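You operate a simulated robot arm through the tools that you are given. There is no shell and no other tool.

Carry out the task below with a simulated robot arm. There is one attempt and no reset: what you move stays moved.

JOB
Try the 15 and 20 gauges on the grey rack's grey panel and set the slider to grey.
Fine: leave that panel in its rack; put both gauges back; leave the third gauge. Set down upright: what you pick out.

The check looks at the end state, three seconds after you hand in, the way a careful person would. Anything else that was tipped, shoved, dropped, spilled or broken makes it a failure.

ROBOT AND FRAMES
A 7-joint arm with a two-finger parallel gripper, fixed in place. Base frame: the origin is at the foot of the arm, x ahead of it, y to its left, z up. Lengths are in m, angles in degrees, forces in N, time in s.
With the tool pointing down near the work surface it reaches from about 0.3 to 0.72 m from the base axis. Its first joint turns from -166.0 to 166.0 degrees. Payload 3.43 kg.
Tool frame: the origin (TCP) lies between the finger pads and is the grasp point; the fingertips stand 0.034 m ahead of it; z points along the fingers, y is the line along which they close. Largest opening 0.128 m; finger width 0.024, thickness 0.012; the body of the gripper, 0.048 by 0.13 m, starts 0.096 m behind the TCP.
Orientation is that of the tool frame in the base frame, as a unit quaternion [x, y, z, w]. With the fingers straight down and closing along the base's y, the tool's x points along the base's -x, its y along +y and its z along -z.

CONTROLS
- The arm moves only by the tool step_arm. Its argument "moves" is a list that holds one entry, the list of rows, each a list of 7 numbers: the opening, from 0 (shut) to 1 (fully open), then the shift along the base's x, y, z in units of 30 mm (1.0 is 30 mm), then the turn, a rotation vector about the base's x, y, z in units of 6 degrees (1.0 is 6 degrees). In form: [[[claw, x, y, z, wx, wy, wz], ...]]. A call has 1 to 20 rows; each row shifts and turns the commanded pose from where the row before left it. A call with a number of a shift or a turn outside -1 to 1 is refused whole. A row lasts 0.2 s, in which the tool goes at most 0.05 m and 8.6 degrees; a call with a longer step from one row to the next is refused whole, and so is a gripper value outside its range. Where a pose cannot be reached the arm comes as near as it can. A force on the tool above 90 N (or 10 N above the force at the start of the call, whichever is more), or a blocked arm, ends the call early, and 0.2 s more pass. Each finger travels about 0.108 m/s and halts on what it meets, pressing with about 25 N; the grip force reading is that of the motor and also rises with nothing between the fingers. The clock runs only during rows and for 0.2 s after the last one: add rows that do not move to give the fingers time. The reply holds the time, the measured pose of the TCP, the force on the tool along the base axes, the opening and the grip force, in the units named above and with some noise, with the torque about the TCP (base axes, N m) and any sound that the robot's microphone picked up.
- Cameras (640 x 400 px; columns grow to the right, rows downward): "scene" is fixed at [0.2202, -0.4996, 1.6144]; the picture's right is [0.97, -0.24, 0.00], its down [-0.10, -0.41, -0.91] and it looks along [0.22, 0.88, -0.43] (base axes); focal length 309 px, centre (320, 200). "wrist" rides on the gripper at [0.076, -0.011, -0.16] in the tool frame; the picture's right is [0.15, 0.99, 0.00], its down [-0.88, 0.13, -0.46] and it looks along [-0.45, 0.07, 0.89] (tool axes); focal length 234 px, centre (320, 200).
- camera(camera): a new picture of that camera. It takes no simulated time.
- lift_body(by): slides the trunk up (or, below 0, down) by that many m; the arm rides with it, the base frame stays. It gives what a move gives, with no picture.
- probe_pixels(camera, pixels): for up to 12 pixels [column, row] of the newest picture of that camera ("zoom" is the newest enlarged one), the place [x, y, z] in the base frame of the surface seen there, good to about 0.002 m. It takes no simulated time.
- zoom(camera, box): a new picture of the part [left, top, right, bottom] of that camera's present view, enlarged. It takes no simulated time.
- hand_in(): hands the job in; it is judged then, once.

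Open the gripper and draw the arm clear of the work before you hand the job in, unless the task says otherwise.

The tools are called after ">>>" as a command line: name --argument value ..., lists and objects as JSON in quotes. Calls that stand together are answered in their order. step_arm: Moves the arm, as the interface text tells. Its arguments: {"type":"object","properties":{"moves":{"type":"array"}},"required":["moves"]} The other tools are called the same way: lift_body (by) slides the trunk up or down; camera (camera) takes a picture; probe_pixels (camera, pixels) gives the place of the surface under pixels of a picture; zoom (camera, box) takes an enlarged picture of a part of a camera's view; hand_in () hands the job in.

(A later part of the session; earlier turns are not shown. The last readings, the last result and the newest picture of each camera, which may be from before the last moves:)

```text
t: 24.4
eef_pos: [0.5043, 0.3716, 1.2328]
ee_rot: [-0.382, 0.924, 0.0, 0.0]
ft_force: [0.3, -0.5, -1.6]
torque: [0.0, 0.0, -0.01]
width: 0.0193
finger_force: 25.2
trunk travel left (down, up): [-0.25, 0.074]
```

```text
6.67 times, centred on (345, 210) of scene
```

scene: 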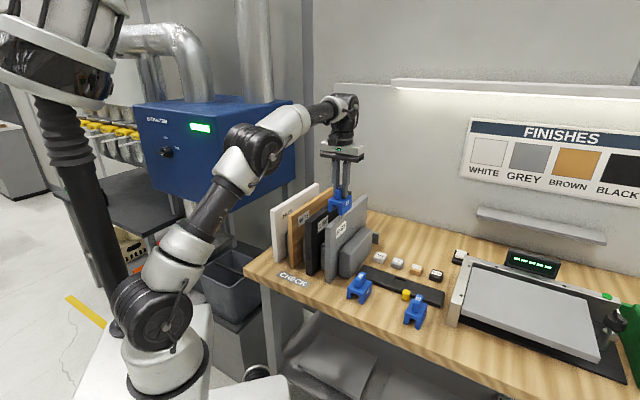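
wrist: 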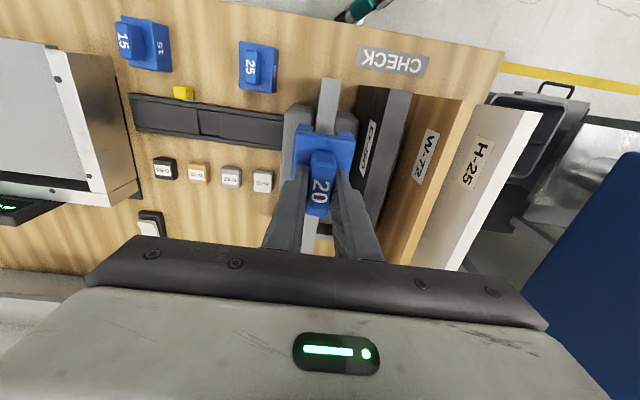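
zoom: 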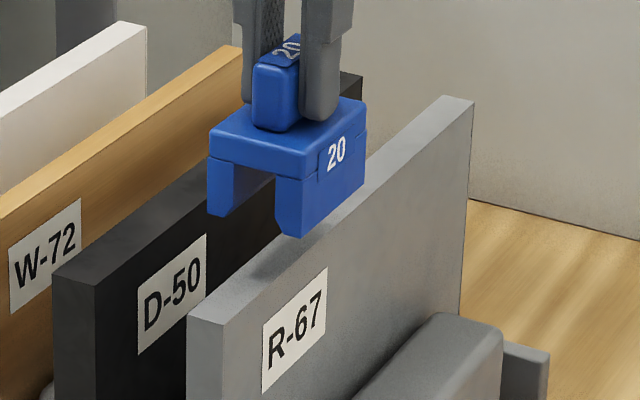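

I probe points just inside both long edges of the panel's top face, and the gauge legs' front faces, for a precise line-up.

>>> zoom --camera "wrist" --box '[270, 70, 380, 150]'

>>> probe_pixels --camera "zoom" --pixels '[[307, 50], [301, 100], [295, 150], [290, 200], [285, 250], [279, 300], [401, 60], [396, 100], [388, 150], [380, 200], [371, 250], [363, 300]]'

>>> probe_pixels --camera "zoom" --pixels '[[185, 285], [220, 275], [258, 290], [385, 305], [420, 308], [460, 330], [200, 300], [250, 300], [390, 320], [450, 325], [180, 325], [465, 360]]'

```text
5.00 times, centred on (325, 110) of wrist
```

zoom: 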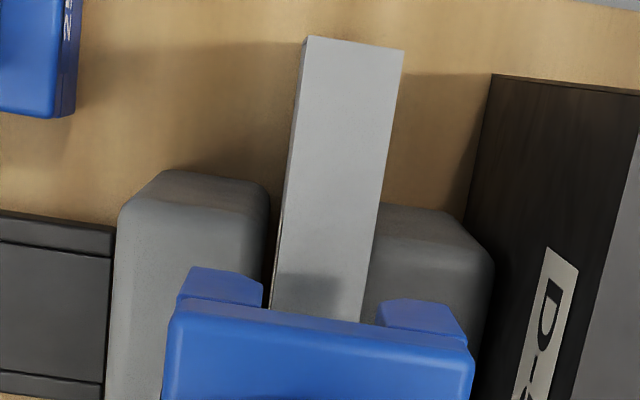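

```text
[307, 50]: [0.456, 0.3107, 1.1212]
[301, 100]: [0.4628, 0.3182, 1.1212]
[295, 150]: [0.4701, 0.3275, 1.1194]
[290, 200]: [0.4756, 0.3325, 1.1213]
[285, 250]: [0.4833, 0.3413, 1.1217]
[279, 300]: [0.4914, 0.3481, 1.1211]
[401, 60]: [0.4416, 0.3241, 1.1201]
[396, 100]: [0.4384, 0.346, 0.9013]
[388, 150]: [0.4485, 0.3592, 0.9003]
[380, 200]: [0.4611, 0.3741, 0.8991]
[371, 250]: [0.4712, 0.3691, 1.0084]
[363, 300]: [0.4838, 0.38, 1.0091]
```

```text
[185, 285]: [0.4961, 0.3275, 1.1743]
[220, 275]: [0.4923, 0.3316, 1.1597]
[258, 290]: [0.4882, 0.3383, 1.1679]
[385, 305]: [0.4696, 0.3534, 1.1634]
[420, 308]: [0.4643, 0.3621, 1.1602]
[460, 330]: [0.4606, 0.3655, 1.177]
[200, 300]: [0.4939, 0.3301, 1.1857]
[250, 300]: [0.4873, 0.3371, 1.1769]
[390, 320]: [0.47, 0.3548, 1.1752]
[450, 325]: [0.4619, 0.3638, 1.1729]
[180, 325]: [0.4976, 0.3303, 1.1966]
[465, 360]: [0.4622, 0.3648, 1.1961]
```

The +u panel edge is at u≈0.1017 and the slot centre seems near u≈0.0945. I probe more points on the other panel edge and the inner leg edges.

>>> probe_pixels --camera "zoom" --pixels '[[397, 70], [392, 90], [390, 110], [384, 140], [379, 170], [375, 200], [371, 225], [366, 250], [361, 280], [357, 305], [340, 150], [330, 200]]'

>>> probe_pixels --camera "zoom" --pixels '[[261, 288], [260, 296], [259, 303], [257, 283], [379, 308], [378, 314], [378, 320], [381, 303], [178, 300], [180, 310], [463, 330], [466, 340]]'

```text
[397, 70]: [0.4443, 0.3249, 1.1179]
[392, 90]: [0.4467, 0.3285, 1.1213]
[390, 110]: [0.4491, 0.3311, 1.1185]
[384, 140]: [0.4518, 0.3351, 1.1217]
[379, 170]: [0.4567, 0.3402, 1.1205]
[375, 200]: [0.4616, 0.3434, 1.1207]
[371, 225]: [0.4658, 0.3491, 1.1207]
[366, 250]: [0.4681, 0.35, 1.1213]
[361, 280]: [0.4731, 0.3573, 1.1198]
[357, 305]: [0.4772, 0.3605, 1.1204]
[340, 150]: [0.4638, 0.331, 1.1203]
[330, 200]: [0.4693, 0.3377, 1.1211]
```

```text
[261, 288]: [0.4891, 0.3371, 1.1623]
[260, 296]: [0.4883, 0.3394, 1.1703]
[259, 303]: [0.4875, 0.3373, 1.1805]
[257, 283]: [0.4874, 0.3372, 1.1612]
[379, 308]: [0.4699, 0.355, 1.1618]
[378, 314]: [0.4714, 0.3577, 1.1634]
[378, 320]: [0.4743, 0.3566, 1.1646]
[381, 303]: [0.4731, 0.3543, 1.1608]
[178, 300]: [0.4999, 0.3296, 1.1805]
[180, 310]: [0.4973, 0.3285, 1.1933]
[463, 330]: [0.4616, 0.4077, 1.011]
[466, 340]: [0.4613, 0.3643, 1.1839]
```

Slot centre ≈0.0942 and panel centre ≈0.0925 along u, so I shift 1.5 mm toward −u and descend to just above the panel edge.

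>>> step_arm --moves '[[[0, -0.035, 0.035, 0, 0, 0, 0], [0, 0, 0, -0.2, 0, 0, 0], [0, 0, 0, -0.2, 0, 0, 0], [0, 0, 0, -0.2, 0, 0, 0], [0, 0, 0, -0.2, 0, 0, 0], [0, 0, 0, 0, 0, 0, 0]]]'

>>> zoom --camera "wrist" --box '[270, 70, 380, 150]'

>>> zoom --camera "scene" --box '[310, 180, 380, 240]'

```text
t: 25.8
eef_pos: [0.5033, 0.3721, 1.206]
ee_rot: [-0.382, 0.924, 0.0, 0.0]
ft_force: [-0.5, -0.1, -1.0]
torque: [0.02, 0.0, 0.01]
width: 0.0194
finger_force: 25.5
trunk travel left (down, up): [-0.25, 0.074]
```

```text
5.00 times, centred on (325, 110) of wrist
```

zoom: 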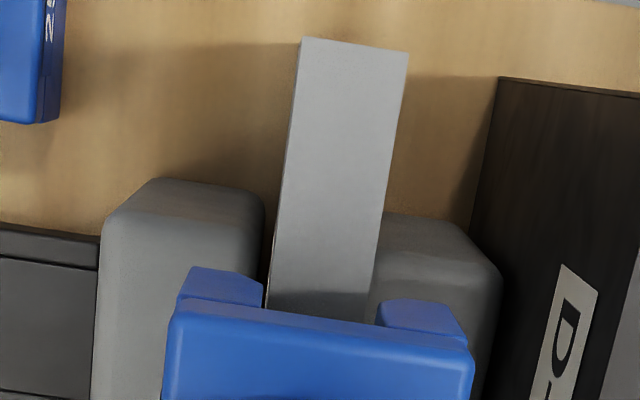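

```text
6.67 times, centred on (345, 210) of scene
```

zoom: 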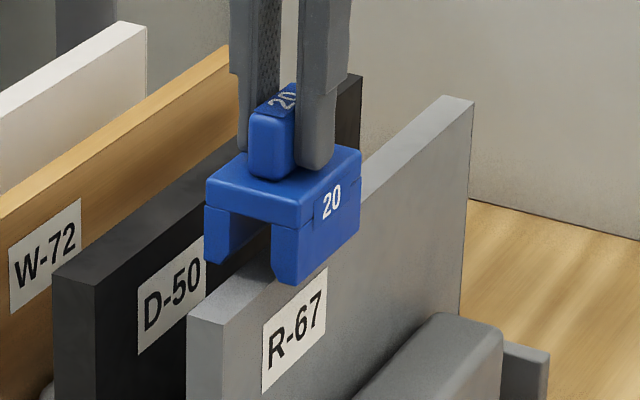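

The legs straddle the panel with about equal gaps (left gap at (265,285), right at (374,305)). I lower slowly in small steps and watch the force.

>>> step_arm --moves '[[[0, 0, 0, -0.07, 0, 0, 0], [0, 0, 0, -0.07, 0, 0, 0], [0, 0, 0, -0.07, 0, 0, 0], [0, 0, 0, 0, 0, 0, 0]]]'

```text
t: 26.8
eef_pos: [0.5019, 0.3732, 1.2012]
ee_rot: [-0.382, 0.924, 0.0, 0.0]
ft_force: [-0.4, -0.2, -1.3]
torque: [-0.01, -0.05, 0.01]
width: 0.0193
finger_force: 25.2
trunk travel left (down, up): [-0.25, 0.074]
```

No contact yet, force steady at −1.3 N. I keep lowering gently.

>>> step_arm --moves '[[[0, 0, 0, -0.07, 0, 0, 0], [0, 0, 0, -0.07, 0, 0, 0], [0, 0, 0, -0.07, 0, 0, 0], [0, 0, 0, 0, 0, 0, 0]]]'

>>> zoom --camera "scene" --box '[310, 180, 380, 240]'

>>> zoom --camera "wrist" --box '[270, 70, 380, 150]'

```text
t: 27.8
eef_pos: [0.5013, 0.3732, 1.1947]
ee_rot: [-0.382, 0.924, -0.001, 0.0]
ft_force: [-0.1, -0.3, -2.0]
torque: [0.03, -0.01, 0.01]
width: 0.0194
finger_force: 25.1
trunk travel left (down, up): [-0.25, 0.074]
```

```text
6.67 times, centred on (345, 210) of scene
```

zoom: 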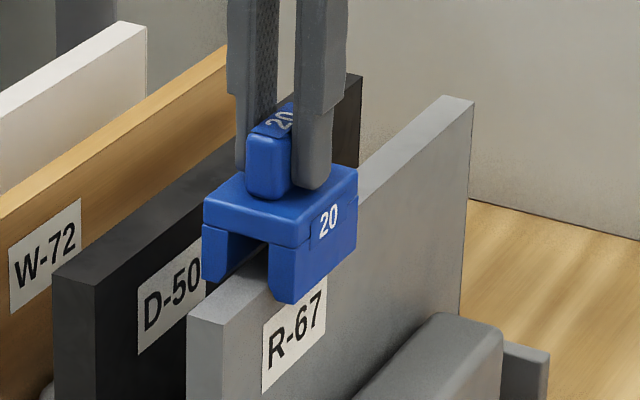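

```text
5.00 times, centred on (325, 110) of wrist
```

zoom: 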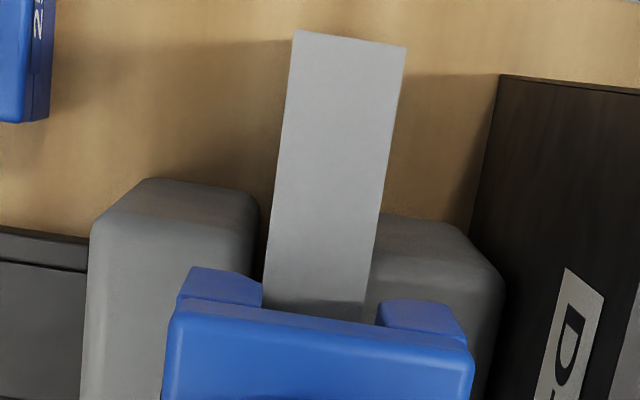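

The gauge's legs are going down either side of the panel; the +u leg is near the face, so I nudge 0.8 mm toward +u and keep lowering.

>>> step_arm --moves '[[[0, 0.02, -0.02, 0, 0, 0, 0], [0, 0, 0, -0.07, 0, 0, 0], [0, 0, 0, -0.07, 0, 0, 0], [0, 0, 0, -0.07, 0, 0, 0], [0, 0, 0, 0, 0, 0, 0]]]'

>>> zoom --camera "wrist" --box '[270, 70, 380, 150]'

>>> zoom --camera "scene" --box '[310, 180, 380, 240]'

```text
t: 29.0
eef_pos: [0.5036, 0.3729, 1.1902]
ee_rot: [-0.382, 0.924, -0.001, 0.001]
ft_force: [-0.9, 0.2, -1.7]
torque: [-0.02, 0.01, -0.02]
width: 0.0197
finger_force: 25.0
trunk travel left (down, up): [-0.25, 0.074]
```

```text
5.00 times, centred on (325, 110) of wrist
```

zoom: 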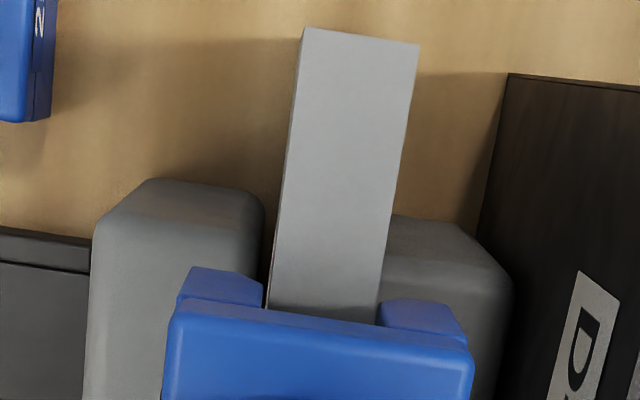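

```text
6.67 times, centred on (345, 210) of scene
```

zoom: 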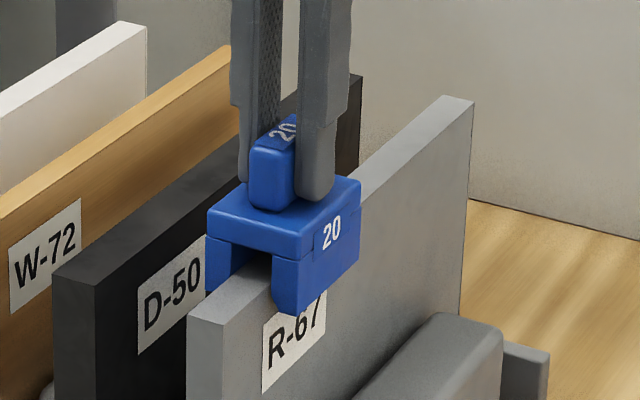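

Still free (−1.7 N). I continue down until the slot's ceiling meets the edge.

>>> step_arm --moves '[[[0, 0, 0, -0.07, 0, 0, 0], [0, 0, 0, -0.07, 0, 0, 0], [0, 0, 0, -0.07, 0, 0, 0], [0, 0, 0, 0, 0, 0, 0]]]'

>>> zoom --camera "scene" --box '[310, 180, 380, 240]'

```text
t: 30.0
eef_pos: [0.5043, 0.373, 1.1818]
ee_rot: [-0.382, 0.924, -0.001, 0.0]
ft_force: [0.1, 0.2, -0.9]
torque: [0.0, 0.02, 0.01]
width: 0.0194
finger_force: 25.0
trunk travel left (down, up): [-0.25, 0.074]
```

```text
6.67 times, centred on (345, 210) of scene
```

zoom: 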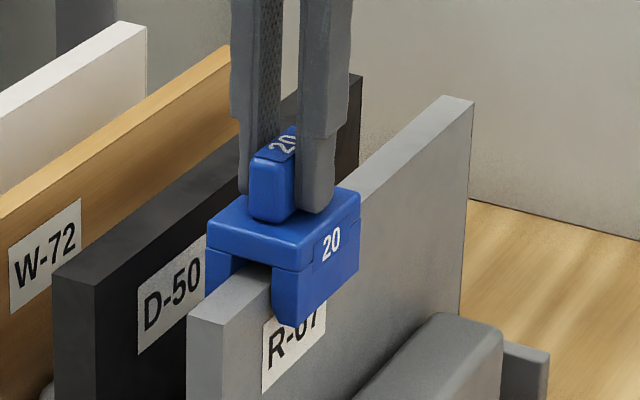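

A small gap to the slot ceiling remains. Lowering 4 mm more in fine steps.

>>> step_arm --moves '[[[0, 0, 0, -0.05, 0, 0, 0], [0, 0, 0, -0.05, 0, 0, 0], [0, 0, 0, -0.04, 0, 0, 0], [0, 0, 0, 0, 0, 0, 0]]]'

>>> zoom --camera "scene" --box '[310, 180, 380, 240]'

```text
t: 31.0
eef_pos: [0.5022, 0.3735, 1.1779]
ee_rot: [-0.382, 0.924, 0.0, 0.0]
ft_force: [0.1, 0.5, -0.9]
torque: [-0.01, 0.0, 0.03]
width: 0.0195
finger_force: 24.7
trunk travel left (down, up): [-0.25, 0.074]
```

```text
6.67 times, centred on (345, 210) of scene
```

zoom: 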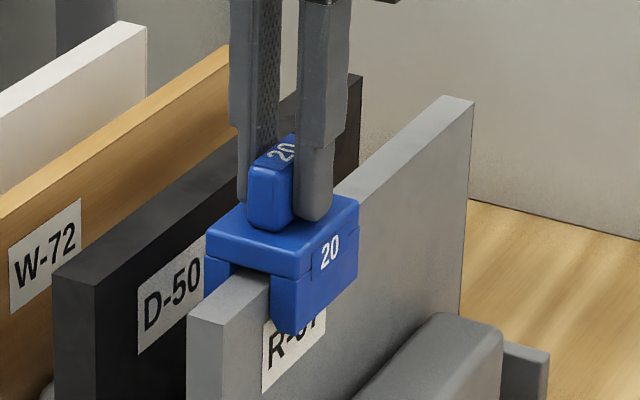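

Nearly seated; I lower another 3 mm in 1 mm steps to feel the contact.

>>> step_arm --moves '[[[0, 0, 0, -0.035, 0, 0, 0], [0, 0, 0, -0.035, 0, 0, 0], [0, 0, 0, -0.03, 0, 0, 0], [0, 0, 0, 0, 0, 0, 0]]]'

>>> zoom --camera "scene" --box '[310, 180, 380, 240]'

```text
t: 32.0
eef_pos: [0.503, 0.372, 1.1751]
ee_rot: [-0.382, 0.924, 0.001, 0.0]
ft_force: [0.0, -0.1, -0.8]
torque: [0.01, 0.0, -0.01]
width: 0.0194
finger_force: 25.4
trunk travel left (down, up): [-0.25, 0.074]
```

```text
6.67 times, centred on (345, 210) of scene
```

zoom: 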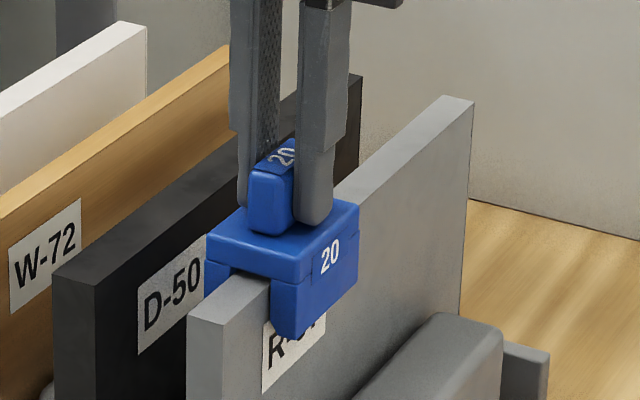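

Still no reaction force; I lower 3 mm more in 1 mm steps.

>>> step_arm --moves '[[[0, 0, 0, -0.035, 0, 0, 0], [0, 0, 0, -0.035, 0, 0, 0], [0, 0, 0, -0.03, 0, 0, 0], [0, 0, 0, 0, 0, 0, 0]]]'

>>> zoom --camera "scene" --box '[310, 180, 380, 240]'

>>> zoom --camera "wrist" --box '[260, 70, 390, 220]'

```text
t: 33.0
eef_pos: [0.5034, 0.371, 1.1725]
ee_rot: [-0.382, 0.924, 0.0, 0.0]
ft_force: [-0.6, -0.1, -0.5]
torque: [-0.04, -0.02, -0.01]
width: 0.0194
finger_force: 24.7
trunk travel left (down, up): [-0.25, 0.074]
```

```text
6.67 times, centred on (345, 210) of scene
```

zoom: 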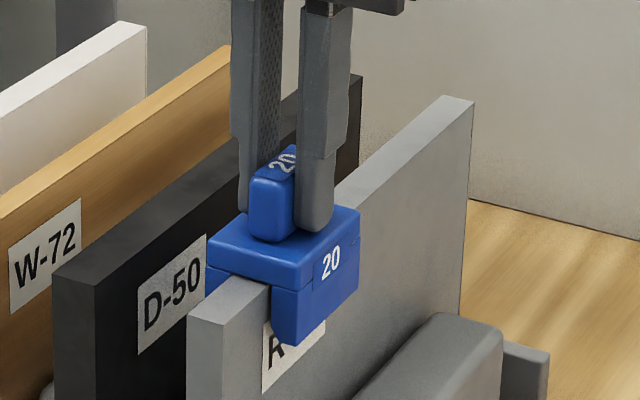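

```text
2.67 times, centred on (325, 145) of wrist
```

zoom: 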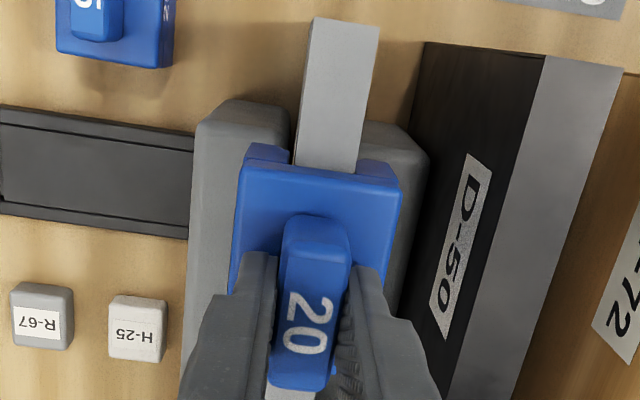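

The slot ceiling is practically on the panel edge at (240,275). One more small push to confirm the seat.

>>> step_arm --moves '[[[0, 0, 0, -0.03, 0, 0, 0], [0, 0, 0, -0.03, 0, 0, 0], [0, 0, 0, 0, 0, 0, 0], [0, 0, 0, 0, 0, 0, 0]]]'

>>> zoom --camera "scene" --box '[310, 180, 380, 240]'

```text
t: 34.0
eef_pos: [0.5038, 0.3707, 1.1739]
ee_rot: [-0.382, 0.924, 0.0, 0.0]
ft_force: [1.0, -1.0, 8.6]
torque: [-0.25, 0.18, -0.01]
width: 0.0194
finger_force: 24.8
trunk travel left (down, up): [-0.25, 0.074]
```

```text
6.67 times, centred on (345, 210) of scene
```

zoom: 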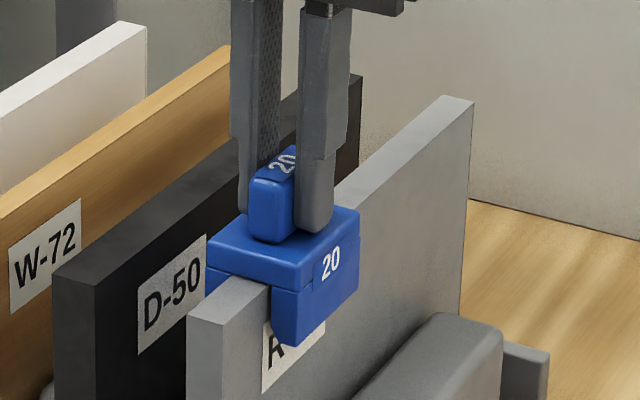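

Contact felt: 8.6 N, so the 20 gauge slides fully over the panel. Now I lift it straight off, gently.

>>> step_arm --moves '[[[0, 0, 0, 0.06, 0, 0, 0], [0, 0, 0, 0.08, 0, 0, 0], [0, 0, 0, 0.1, 0, 0, 0], [0, 0, 0, 0.12, 0, 0, 0], [0, 0, 0, 0.15, 0, 0, 0], [0, 0, 0, 0.15, 0, 0, 0], [0, 0, 0, 0.15, 0, 0, 0], [0, 0, 0, 0.15, 0, 0, 0], [0, 0, 0, 0.2, 0, 0, 0], [0, 0, 0, 0.2, 0, 0, 0], [0, 0, 0, 0.25, 0, 0, 0], [0, 0, 0, 0.25, 0, 0, 0], [0, 0, 0, 0.2, 0, 0, 0], [0, 0, 0, 0.1, 0, 0, 0], [0, 0, 0, 0, 0, 0, 0]]]'

>>> camera --camera "scene"

>>> zoom --camera "scene" --box '[310, 180, 380, 240]'

```text
t: 37.2
eef_pos: [0.5022, 0.3717, 1.2354]
ee_rot: [-0.382, 0.924, 0.0, 0.0]
ft_force: [0.0, 0.0, -1.0]
torque: [0.02, 0.01, 0.03]
width: 0.0195
finger_force: 24.5
trunk travel left (down, up): [-0.25, 0.074]
```

```text
taken
```

scene: 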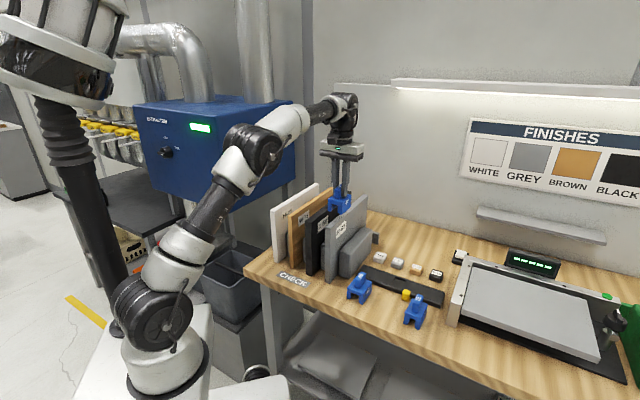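

```text
6.67 times, centred on (345, 210) of scene
```

zoom: 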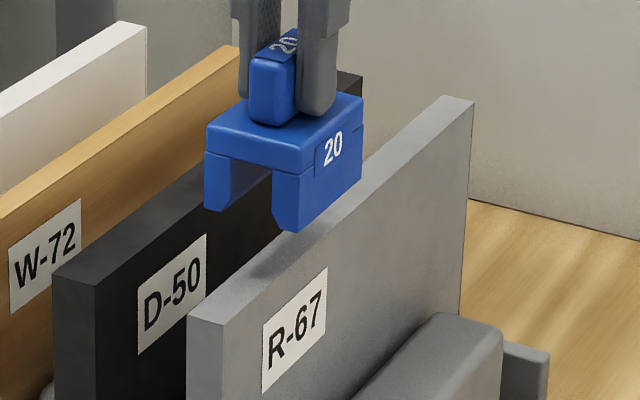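

Gauge 20 came off cleanly and the panel R-67 did not move. I carry it back above its place at (0.579,0.165), yaw 49.5°.

>>> step_arm --moves '[[[0, 0.0475, -0.1316, 0, 0, 0, 0.0146], [0, 0.0949, -0.2632, 0, 0, 0, 0.0291], [0, 0.1582, -0.4386, 0, 0, 0, 0.0485], [0, 0.1582, -0.4386, 0, 0, 0, 0.0485], [0, 0.1582, -0.4386, 0, 0, 0, 0.0485], [0, 0.1582, -0.4386, 0, 0, 0, 0.0485], [0, 0.1582, -0.4386, 0, 0, 0, 0.0485], [0, 0.1582, -0.4386, 0, 0, 0, 0.0485], [0, 0.1582, -0.4386, 0, 0, 0, 0.0485], [0, 0.1582, -0.4386, 0, 0, 0, 0.0485], [0, 0.1582, -0.4386, 0, 0, 0, 0.0485], [0, 0.1582, -0.4386, 0, 0, 0, 0.0485], [0, 0.1582, -0.4386, 0, 0, 0, 0.0485], [0, 0.1582, -0.4386, 0, 0, 0, 0.0485], [0, 0.1582, -0.4386, 0, 0, 0, 0.0485], [0, 0.1582, -0.4386, 0, 0, 0, 0.0485], [0, 0.0949, -0.2632, 0, 0, 0, 0.0291], [0, 0.0475, -0.1316, 0, 0, 0, 0.0146], [0, 0, 0, 0, 0, 0, 0]]]'

>>> camera --camera "scene"

```text
t: 41.2
eef_pos: [0.5777, 0.162, 1.2359]
ee_rot: [-0.418, 0.908, 0.0, 0.0]
ft_force: [0.1, 0.1, -1.7]
torque: [-0.02, -0.03, 0.01]
width: 0.0196
finger_force: 25.1
trunk travel left (down, up): [-0.25, 0.074]
```

```text
taken
```

scene: 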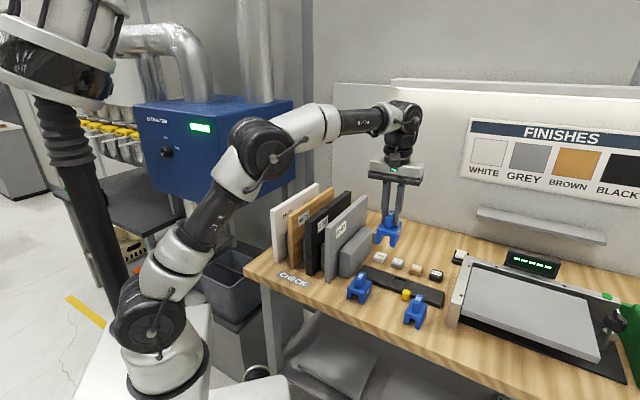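

Back above its place. I descend to just above the bench (TCP z≈0.990).

>>> step_arm --moves '[[[0, 0, 0, -0.2, 0, 0, 0], [0, 0, 0, -0.35, 0, 0, 0], [0, 0, 0, -0.45, 0, 0, 0], [0, 0, 0, -0.45, 0, 0, 0], [0, 0, 0, -0.45, 0, 0, 0], [0, 0, 0, -0.45, 0, 0, 0], [0, 0, 0, -0.45, 0, 0, 0], [0, 0, 0, -0.45, 0, 0, 0], [0, 0, 0, -0.45, 0, 0, 0], [0, 0, 0, -0.45, 0, 0, 0], [0, 0, 0, -0.45, 0, 0, 0], [0, 0, 0, -0.45, 0, 0, 0], [0, 0, 0, -0.45, 0, 0, 0], [0, 0, 0, -0.45, 0, 0, 0], [0, 0, 0, -0.45, 0, 0, 0], [0, 0, 0, -0.45, 0, 0, 0], [0, 0, 0, -0.45, 0, 0, 0], [0, 0, 0, -0.4, 0, 0, 0], [0, 0, 0, -0.3, 0, 0, 0], [0, 0, 0, -0.18, 0, 0, 0]]]'

>>> zoom --camera "scene" --box '[340, 255, 440, 335]'

```text
t: 45.4
eef_pos: [0.5778, 0.1638, 0.9883]
ee_rot: [-0.418, 0.908, 0.0, 0.0]
ft_force: [-0.1, -0.9, -1.2]
torque: [-0.02, -0.02, 0.01]
width: 0.0196
finger_force: 24.3
trunk travel left (down, up): [-0.25, 0.074]
```

```text
5.00 times, centred on (390, 295) of scene
```

zoom: 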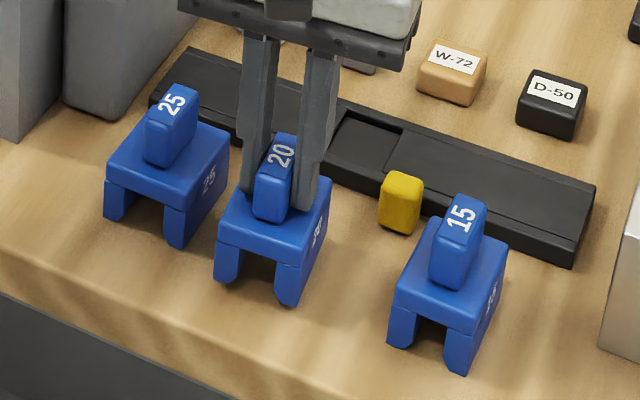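

It hovers about 5–6 mm above the bench. I lower in 1 mm steps to feel the bench.

>>> step_arm --moves '[[[0, 0, 0, -0.05, 0, 0, 0], [0, 0, 0, -0.05, 0, 0, 0], [0, 0, 0, -0.05, 0, 0, 0], [0, 0, 0, 0, 0, 0, 0]]]'

>>> zoom --camera "scene" --box '[340, 255, 440, 335]'

```text
t: 46.4
eef_pos: [0.5788, 0.1649, 0.9855]
ee_rot: [-0.419, 0.908, 0.0, 0.0]
ft_force: [-0.8, -0.5, -0.8]
torque: [0.0, -0.01, -0.01]
width: 0.0193
finger_force: 24.7
trunk travel left (down, up): [-0.25, 0.074]
```

```text
5.00 times, centred on (390, 295) of scene
```

zoom: 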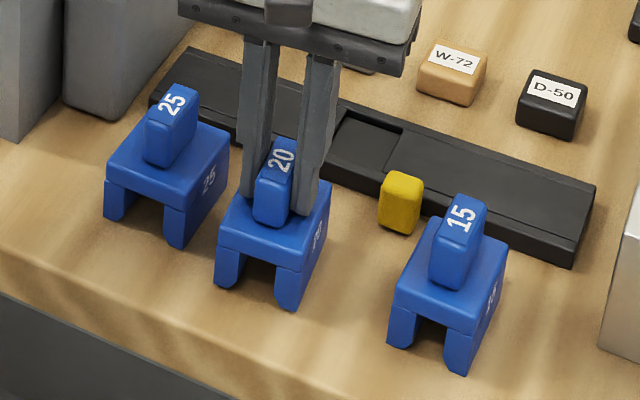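

Almost at its original outline. I lower 2.5 mm more to touch down.

>>> step_arm --moves '[[[0, 0, 0, -0.03, 0, 0, 0], [0, 0, 0, -0.03, 0, 0, 0], [0, 0, 0, -0.025, 0, 0, 0], [0, 0, 0, 0, 0, 0, 0]]]'

```text
t: 47.4
eef_pos: [0.578, 0.1648, 0.9815]
ee_rot: [-0.419, 0.908, 0.0, 0.001]
ft_force: [-1.5, -1.8, 3.7]
torque: [-0.06, 0.07, 0.02]
width: 0.0194
finger_force: 24.8
trunk travel left (down, up): [-0.25, 0.074]
```

Contact with the bench (+3.7 N). I open the fingers and rise straight up.

>>> step_arm --moves '[[[0.2, 0, 0, 0, 0, 0, 0], [0.3, 0, 0, 0, 0, 0, 0], [0.38, 0, 0, 0, 0, 0, 0], [0.38, 0, 0, 0, 0, 0, 0]]]'

>>> zoom --camera "scene" --box '[340, 255, 440, 335]'

>>> zoom --camera "wrist" --box '[250, 100, 390, 230]'

```text
t: 48.4
eef_pos: [0.5786, 0.1652, 0.9817]
ee_rot: [-0.419, 0.908, 0.0, -0.001]
ft_force: [-0.6, 0.7, -0.2]
torque: [0.01, 0.0, 0.01]
width: 0.0484
finger_force: 0.0
trunk travel left (down, up): [-0.25, 0.074]
```

```text
5.00 times, centred on (390, 295) of scene
```

zoom: 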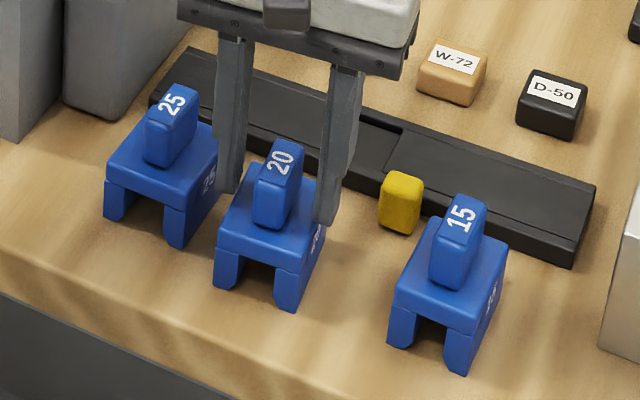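

```text
3.08 times, centred on (320, 165) of wrist
```

zoom: 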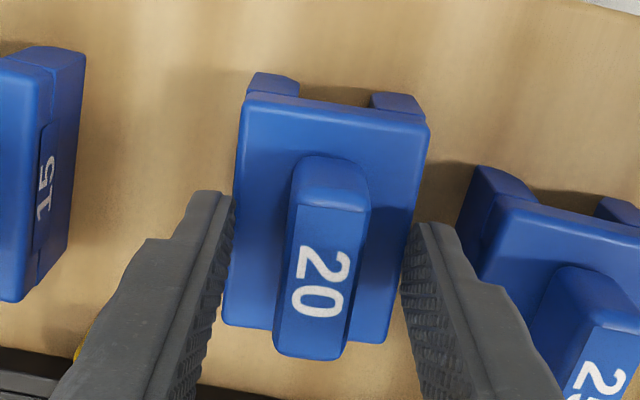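

Gauge 20 stands upright at its original spot. I rise and move over gauge 15 at (0.658,0.096), then measure it closely.

>>> step_arm --moves '[[[0.38, 0, 0, 0.5, 0, 0, 0], [0.38, 0, 0, 0.7, 0, 0, 0], [0.38, 0, 0, 0.7, 0, 0, 0], [0.38, 0, 0, 0.6, 0, 0, 0], [0.38, 0.5, -0.44, 0, 0, 0, -0.18], [0.38, 0.55, -0.48, 0, 0, 0, -0.18], [0.38, 0.55, -0.48, 0, 0, 0, -0.18], [0.38, 0.55, -0.48, 0, 0, 0, -0.18], [0.38, 0.48, -0.42, 0, 0, 0, -0.18], [0.38, 0, 0, 0, 0, 0, 0], [0.38, 0, 0, 0, 0, 0, 0]]]'

>>> camera --camera "wrist"

>>> zoom --camera "wrist" --box '[270, 105, 370, 195]'

```text
t: 50.8
eef_pos: [0.6567, 0.095, 1.0593]
ee_rot: [-0.376, 0.927, 0.0, 0.0]
ft_force: [-0.7, 0.8, -0.6]
torque: [0.02, 0.0, 0.02]
width: 0.0486
finger_force: 0.1
trunk travel left (down, up): [-0.25, 0.074]
```

```text
taken
```

wrist: 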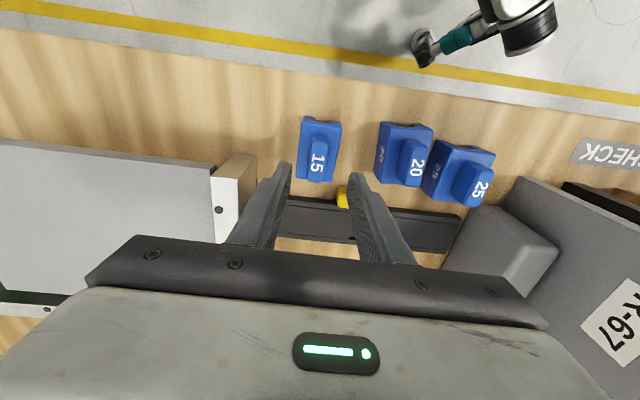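

```text
4.44 times, centred on (320, 150) of wrist
```

zoom: 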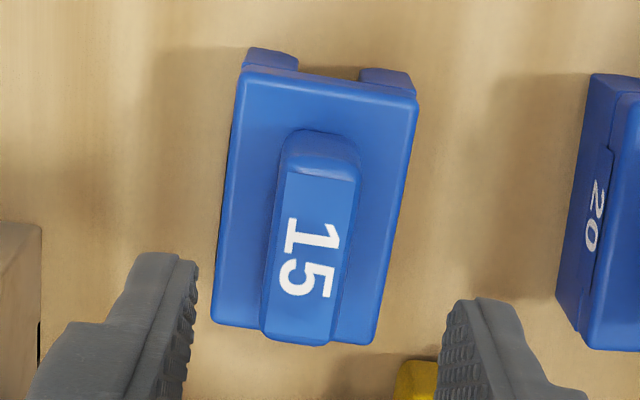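

>>> probe_pixels --camera "zoom" --pixels '[[287, 178], [354, 184], [333, 335], [266, 328], [247, 75], [408, 100], [215, 315], [372, 335], [312, 250], [325, 150], [240, 200], [390, 220]]'

```text
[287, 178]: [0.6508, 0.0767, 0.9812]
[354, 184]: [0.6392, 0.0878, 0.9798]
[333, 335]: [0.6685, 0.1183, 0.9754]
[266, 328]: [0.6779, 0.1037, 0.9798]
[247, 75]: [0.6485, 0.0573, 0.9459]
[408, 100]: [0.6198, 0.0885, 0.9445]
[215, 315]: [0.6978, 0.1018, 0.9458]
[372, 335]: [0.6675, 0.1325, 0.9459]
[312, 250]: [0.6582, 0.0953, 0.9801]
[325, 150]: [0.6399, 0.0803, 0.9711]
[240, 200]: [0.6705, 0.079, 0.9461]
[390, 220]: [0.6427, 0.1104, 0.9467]
```

Gauge 15 is centred at (0.6587,0.0957), yaw ≈43.5°. I descend around its handle and close.

>>> step_arm --moves '[[[0.38, 0.035, 0, 0, 0, 0, -0.08], [0.38, 0, 0, -0.65, 0, 0, 0], [0.38, 0, 0, -0.65, 0, 0, 0], [0.38, 0, 0, -0.65, 0, 0, 0], [0.38, 0, 0, -0.55, 0, 0, 0], [0.38, 0, 0, 0, 0, 0, 0]]]'

>>> zoom --camera "scene" --box '[360, 255, 460, 335]'

>>> zoom --camera "wrist" --box '[250, 100, 390, 230]'

```text
t: 52.2
eef_pos: [0.6572, 0.0945, 0.9831]
ee_rot: [-0.372, 0.928, 0.0, -0.001]
ft_force: [0.0, -0.1, -0.2]
torque: [-0.01, -0.04, 0.01]
width: 0.0487
finger_force: 0.1
trunk travel left (down, up): [-0.25, 0.074]
```

```text
5.00 times, centred on (410, 295) of scene
```

zoom: 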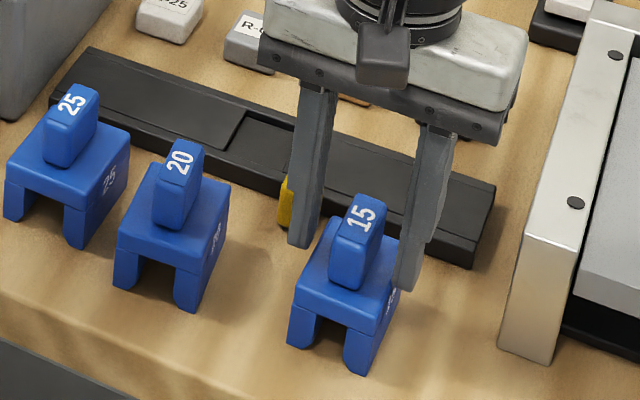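

```text
3.08 times, centred on (320, 165) of wrist
```

zoom: 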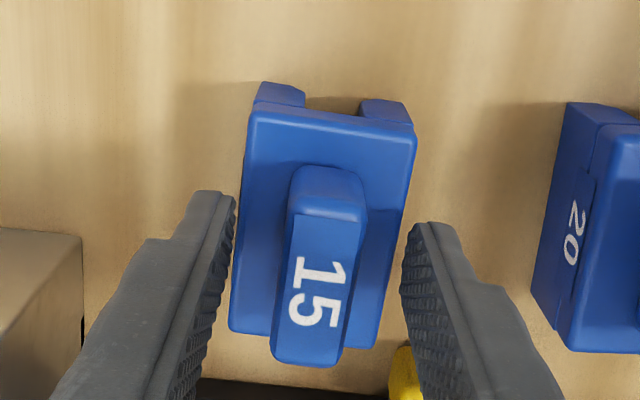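

Fingers straddle gauge 15's handle evenly and clear the knob. I close, then lift 6 mm slowly.

>>> step_arm --moves '[[[0.2, 0, 0, 0, 0, 0, 0], [0, 0, 0, 0, 0, 0, 0], [0, 0, 0, 0, 0, 0, 0], [0, 0, 0, 0, 0, 0, 0], [0, 0, 0, 0, 0, 0, 0], [0, 0, 0, 0.05, 0, 0, 0], [0, 0, 0, 0.05, 0, 0, 0], [0, 0, 0, 0.05, 0, 0, 0], [0, 0, 0, 0.05, 0, 0, 0]]]'

>>> zoom --camera "scene" --box '[360, 255, 460, 335]'

```text
t: 54.2
eef_pos: [0.6589, 0.0956, 0.9884]
ee_rot: [-0.371, 0.928, 0.0, 0.0]
ft_force: [0.4, -0.4, -0.3]
torque: [-0.01, 0.01, -0.02]
width: 0.0194
finger_force: 24.8
trunk travel left (down, up): [-0.25, 0.074]
```

```text
5.00 times, centred on (410, 295) of scene
```

zoom: 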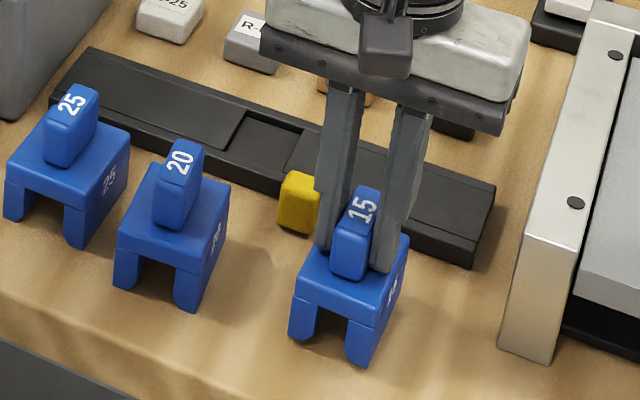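

Gauge 15 is held and off the bench. I lift it to about z=1.236.

>>> step_arm --moves '[[[0, 0, 0, 0.12, 0, 0, 0], [0, 0, 0, 0.2, 0, 0, 0], [0, 0, 0, 0.3, 0, 0, 0], [0, 0, 0, 0.4, 0, 0, 0], [0, 0, 0, 0.48, 0, 0, 0], [0, 0, 0, 0.48, 0, 0, 0], [0, 0, 0, 0.48, 0, 0, 0], [0, 0, 0, 0.48, 0, 0, 0], [0, 0, 0, 0.48, 0, 0, 0], [0, 0, 0, 0.48, 0, 0, 0], [0, 0, 0, 0.48, 0, 0, 0], [0, 0, 0, 0.48, 0, 0, 0], [0, 0, 0, 0.48, 0, 0, 0], [0, 0, 0, 0.48, 0, 0, 0], [0, 0, 0, 0.48, 0, 0, 0], [0, 0, 0, 0.48, 0, 0, 0], [0, 0, 0, 0.48, 0, 0, 0], [0, 0, 0, 0.48, 0, 0, 0], [0, 0, 0, 0.3, 0, 0, 0], [0, 0, 0, 0.19, 0, 0, 0]]]'

>>> camera --camera "scene"

```text
t: 58.4
eef_pos: [0.6571, 0.0922, 1.2343]
ee_rot: [-0.372, 0.928, 0.0, 0.0]
ft_force: [-0.3, 0.1, -1.2]
torque: [-0.03, -0.01, 0.02]
width: 0.0196
finger_force: 25.1
trunk travel left (down, up): [-0.25, 0.074]
```

```text
taken
```

scene: 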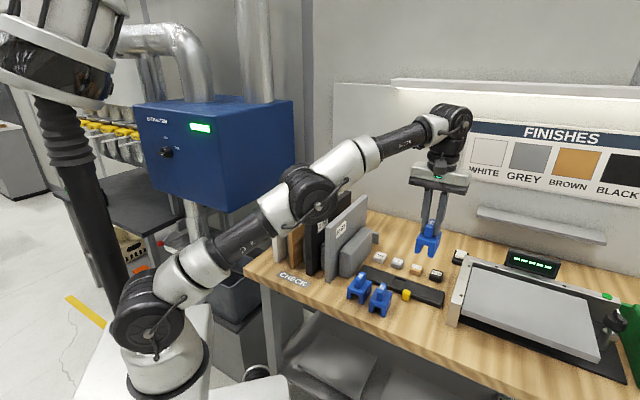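

Holding well. I carry gauge 15 over the grey panel.

>>> step_arm --moves '[[[0, -0.0869, 0.1554, 0, 0, 0, 0.0039], [0, -0.1738, 0.3109, 0, 0, 0, 0.0079], [0, -0.2897, 0.5181, 0, 0, 0, 0.0131], [0, -0.2897, 0.5181, 0, 0, 0, 0.0131], [0, -0.2897, 0.5181, 0, 0, 0, 0.0131], [0, -0.2897, 0.5181, 0, 0, 0, 0.0131], [0, -0.2897, 0.5181, 0, 0, 0, 0.0131], [0, -0.2897, 0.5181, 0, 0, 0, 0.0131], [0, -0.2897, 0.5181, 0, 0, 0, 0.0131], [0, -0.2897, 0.5181, 0, 0, 0, 0.0131], [0, -0.2897, 0.5181, 0, 0, 0, 0.0131], [0, -0.2897, 0.5181, 0, 0, 0, 0.0131], [0, -0.2897, 0.5181, 0, 0, 0, 0.0131], [0, -0.2897, 0.5181, 0, 0, 0, 0.0131], [0, -0.2897, 0.5181, 0, 0, 0, 0.0131], [0, -0.2897, 0.5181, 0, 0, 0, 0.0131], [0, -0.2897, 0.5181, 0, 0, 0, 0.0131], [0, -0.2897, 0.5181, 0, 0, 0, 0.0131], [0, -0.1738, 0.3109, 0, 0, 0, 0.0079], [0, -0.0869, 0.1554, 0, 0, 0, 0.0039]]]'

>>> zoom --camera "wrist" --box '[270, 70, 380, 150]'

>>> zoom --camera "scene" --box '[310, 180, 380, 240]'

```text
t: 62.6
eef_pos: [0.5027, 0.3709, 1.2375]
ee_rot: [-0.382, 0.924, 0.001, 0.001]
ft_force: [-0.1, 0.3, -0.9]
torque: [0.02, -0.02, 0.0]
width: 0.0195
finger_force: 24.8
trunk travel left (down, up): [-0.25, 0.074]
```

```text
5.00 times, centred on (325, 110) of wrist
```

zoom: 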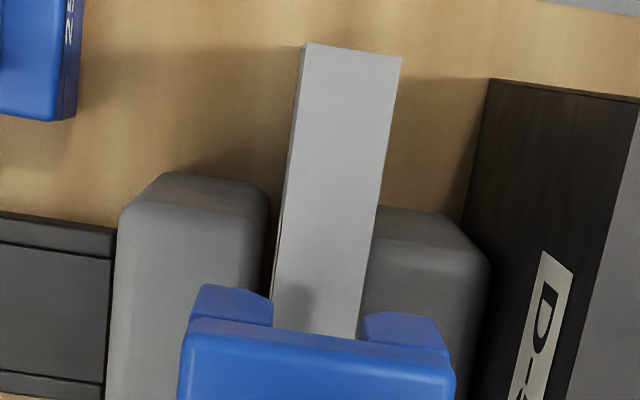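

```text
6.67 times, centred on (345, 210) of scene
```

zoom: 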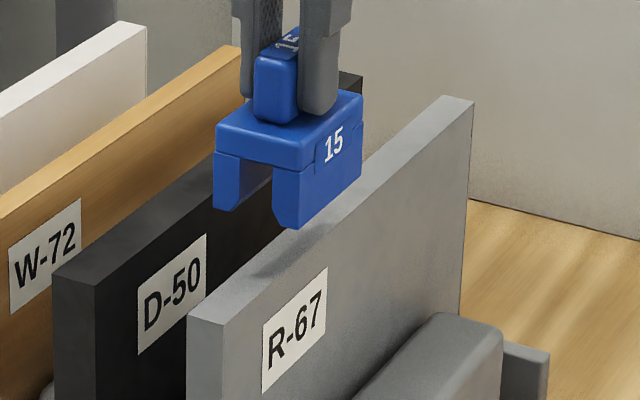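

Gauge 15 is above the edge. I lower to just above contact and look again.

>>> step_arm --moves '[[[0, 0, 0, -0.15, 0, 0, 0], [0, 0, 0, -0.25, 0, 0, 0], [0, 0, 0, -0.25, 0, 0, 0], [0, 0, 0, -0.2, 0, 0, 0], [0, 0, 0, -0.08, 0, 0, 0], [0, 0, 0, 0, 0, 0, 0]]]'

>>> zoom --camera "wrist" --box '[270, 70, 380, 150]'

>>> zoom --camera "scene" --box '[310, 180, 380, 240]'

```text
t: 64.0
eef_pos: [0.5032, 0.3714, 1.2087]
ee_rot: [-0.383, 0.924, 0.0, 0.0]
ft_force: [0.1, -0.2, -1.8]
torque: [0.01, 0.02, 0.02]
width: 0.0195
finger_force: 25.4
trunk travel left (down, up): [-0.25, 0.074]
```

```text
5.00 times, centred on (325, 110) of wrist
```

zoom: 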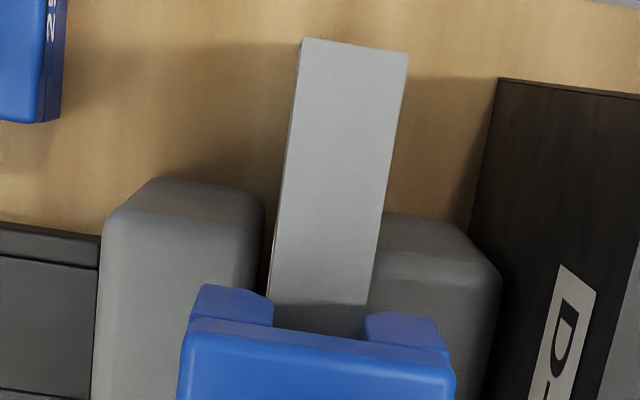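

```text
6.67 times, centred on (345, 210) of scene
```

zoom: 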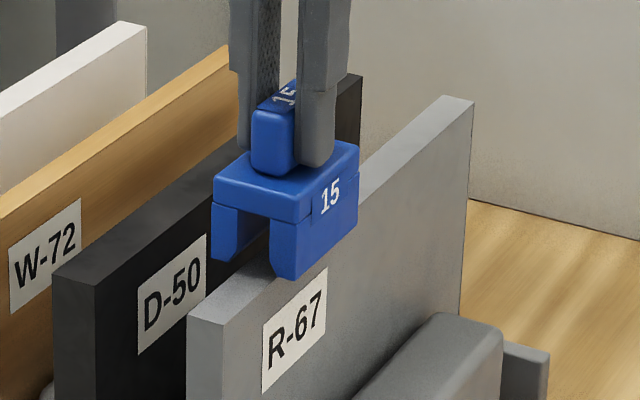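

The 15 slot is narrower than the panel on both sides ((273,297) and (362,314) inside the panel's edges). I lower in 1 mm steps until it touches.

>>> step_arm --moves '[[[0, 0, 0, -0.035, 0, 0, 0], [0, 0, 0, -0.035, 0, 0, 0], [0, 0, 0, -0.03, 0, 0, 0], [0, 0, 0, 0, 0, 0, 0]]]'

>>> zoom --camera "scene" --box '[310, 180, 380, 240]'

```text
t: 65.0
eef_pos: [0.5039, 0.3707, 1.2053]
ee_rot: [-0.382, 0.924, 0.0, 0.0]
ft_force: [0.3, 0.1, -1.9]
torque: [-0.03, -0.02, -0.02]
width: 0.0192
finger_force: 24.8
trunk travel left (down, up): [-0.25, 0.074]
```

```text
6.67 times, centred on (345, 210) of scene
```

zoom: 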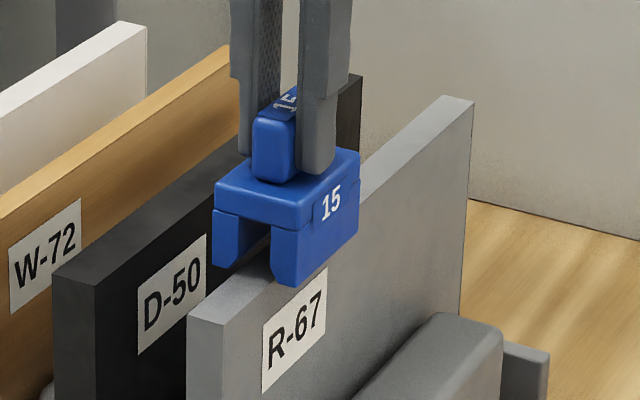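

>>> step_arm --moves '[[[0, 0, 0, -0.035, 0, 0, 0], [0, 0, 0, -0.03, 0, 0, 0], [0, 0, 0, 0, 0, 0, 0]]]'

>>> zoom --camera "scene" --box '[310, 180, 380, 240]'

>>> zoom --camera "wrist" --box '[270, 70, 380, 150]'

```text
t: 65.8
eef_pos: [0.5019, 0.3726, 1.2021]
ee_rot: [-0.383, 0.924, 0.0, 0.0]
ft_force: [0.4, 0.1, -2.5]
torque: [-0.03, 0.03, 0.0]
width: 0.0194
finger_force: 25.1
trunk travel left (down, up): [-0.25, 0.074]
```

```text
6.67 times, centred on (345, 210) of scene
```

zoom: 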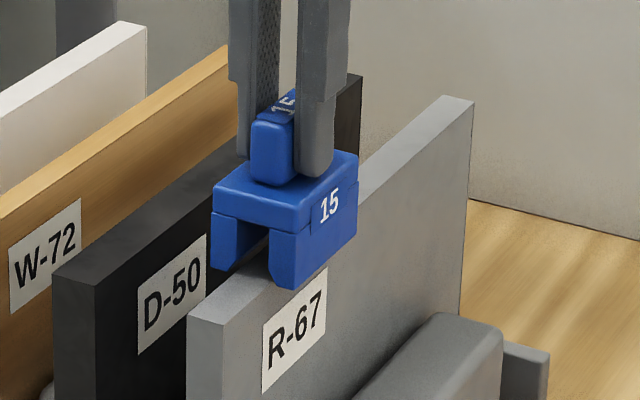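

```text
5.00 times, centred on (325, 110) of wrist
```

zoom: 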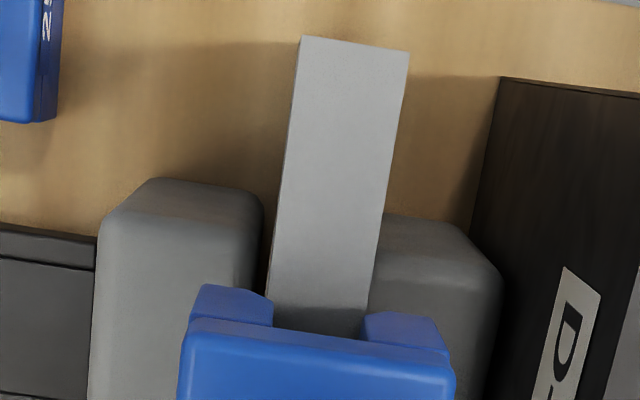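

Not yet touching (−2.5 N). I lower two more millimetres.

>>> step_arm --moves '[[[0, 0, 0, -0.03, 0, 0, 0], [0, 0, 0, -0.03, 0, 0, 0], [0, 0, 0, 0, 0, 0, 0], [0, 0, 0, 0, 0, 0, 0]]]'

>>> zoom --camera "scene" --box '[310, 180, 380, 240]'

```text
t: 66.8
eef_pos: [0.5033, 0.3706, 1.2004]
ee_rot: [-0.383, 0.924, 0.001, 0.001]
ft_force: [-0.2, 0.0, -1.9]
torque: [-0.01, -0.01, 0.0]
width: 0.0191
finger_force: 25.0
trunk travel left (down, up): [-0.25, 0.074]
```

```text
6.67 times, centred on (345, 210) of scene
```

zoom: 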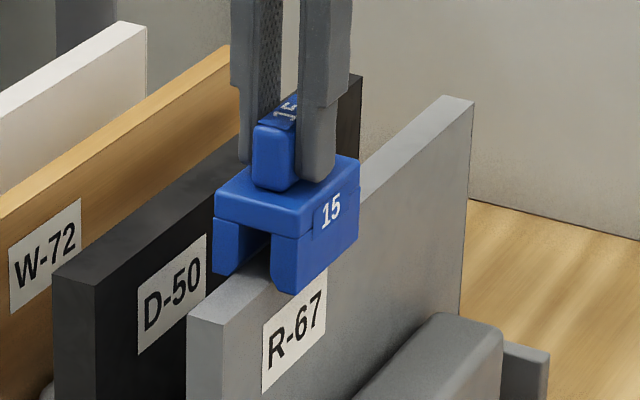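

Still free; I lower another 2 mm.

>>> step_arm --moves '[[[0, 0, 0, -0.03, 0, 0, 0], [0, 0, 0, -0.03, 0, 0, 0], [0, 0, 0, 0, 0, 0, 0], [0, 0, 0, 0, 0, 0, 0]]]'

>>> zoom --camera "scene" --box '[310, 180, 380, 240]'

>>> zoom --camera "wrist" --box '[270, 70, 380, 150]'

```text
t: 67.8
eef_pos: [0.5033, 0.3713, 1.1979]
ee_rot: [-0.382, 0.924, 0.0, 0.0]
ft_force: [-0.2, 0.2, -1.1]
torque: [0.0, 0.02, 0.01]
width: 0.0192
finger_force: 24.9
trunk travel left (down, up): [-0.25, 0.074]
```

```text
6.67 times, centred on (345, 210) of scene
```

zoom: 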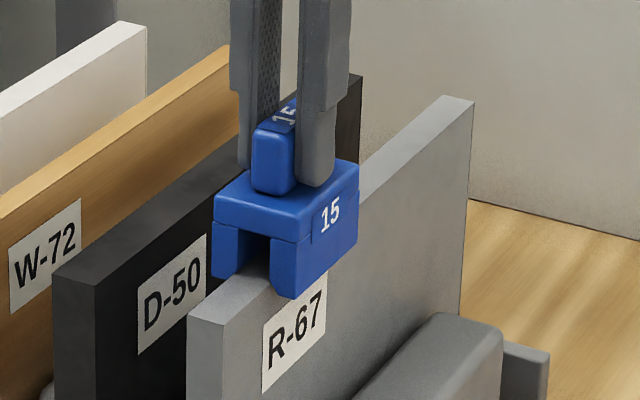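

```text
5.00 times, centred on (325, 110) of wrist
```

zoom: 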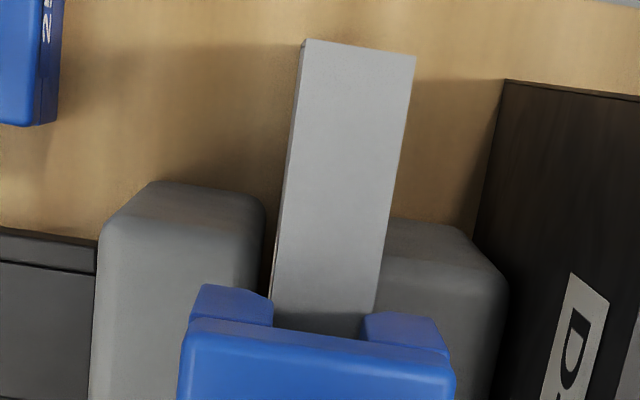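

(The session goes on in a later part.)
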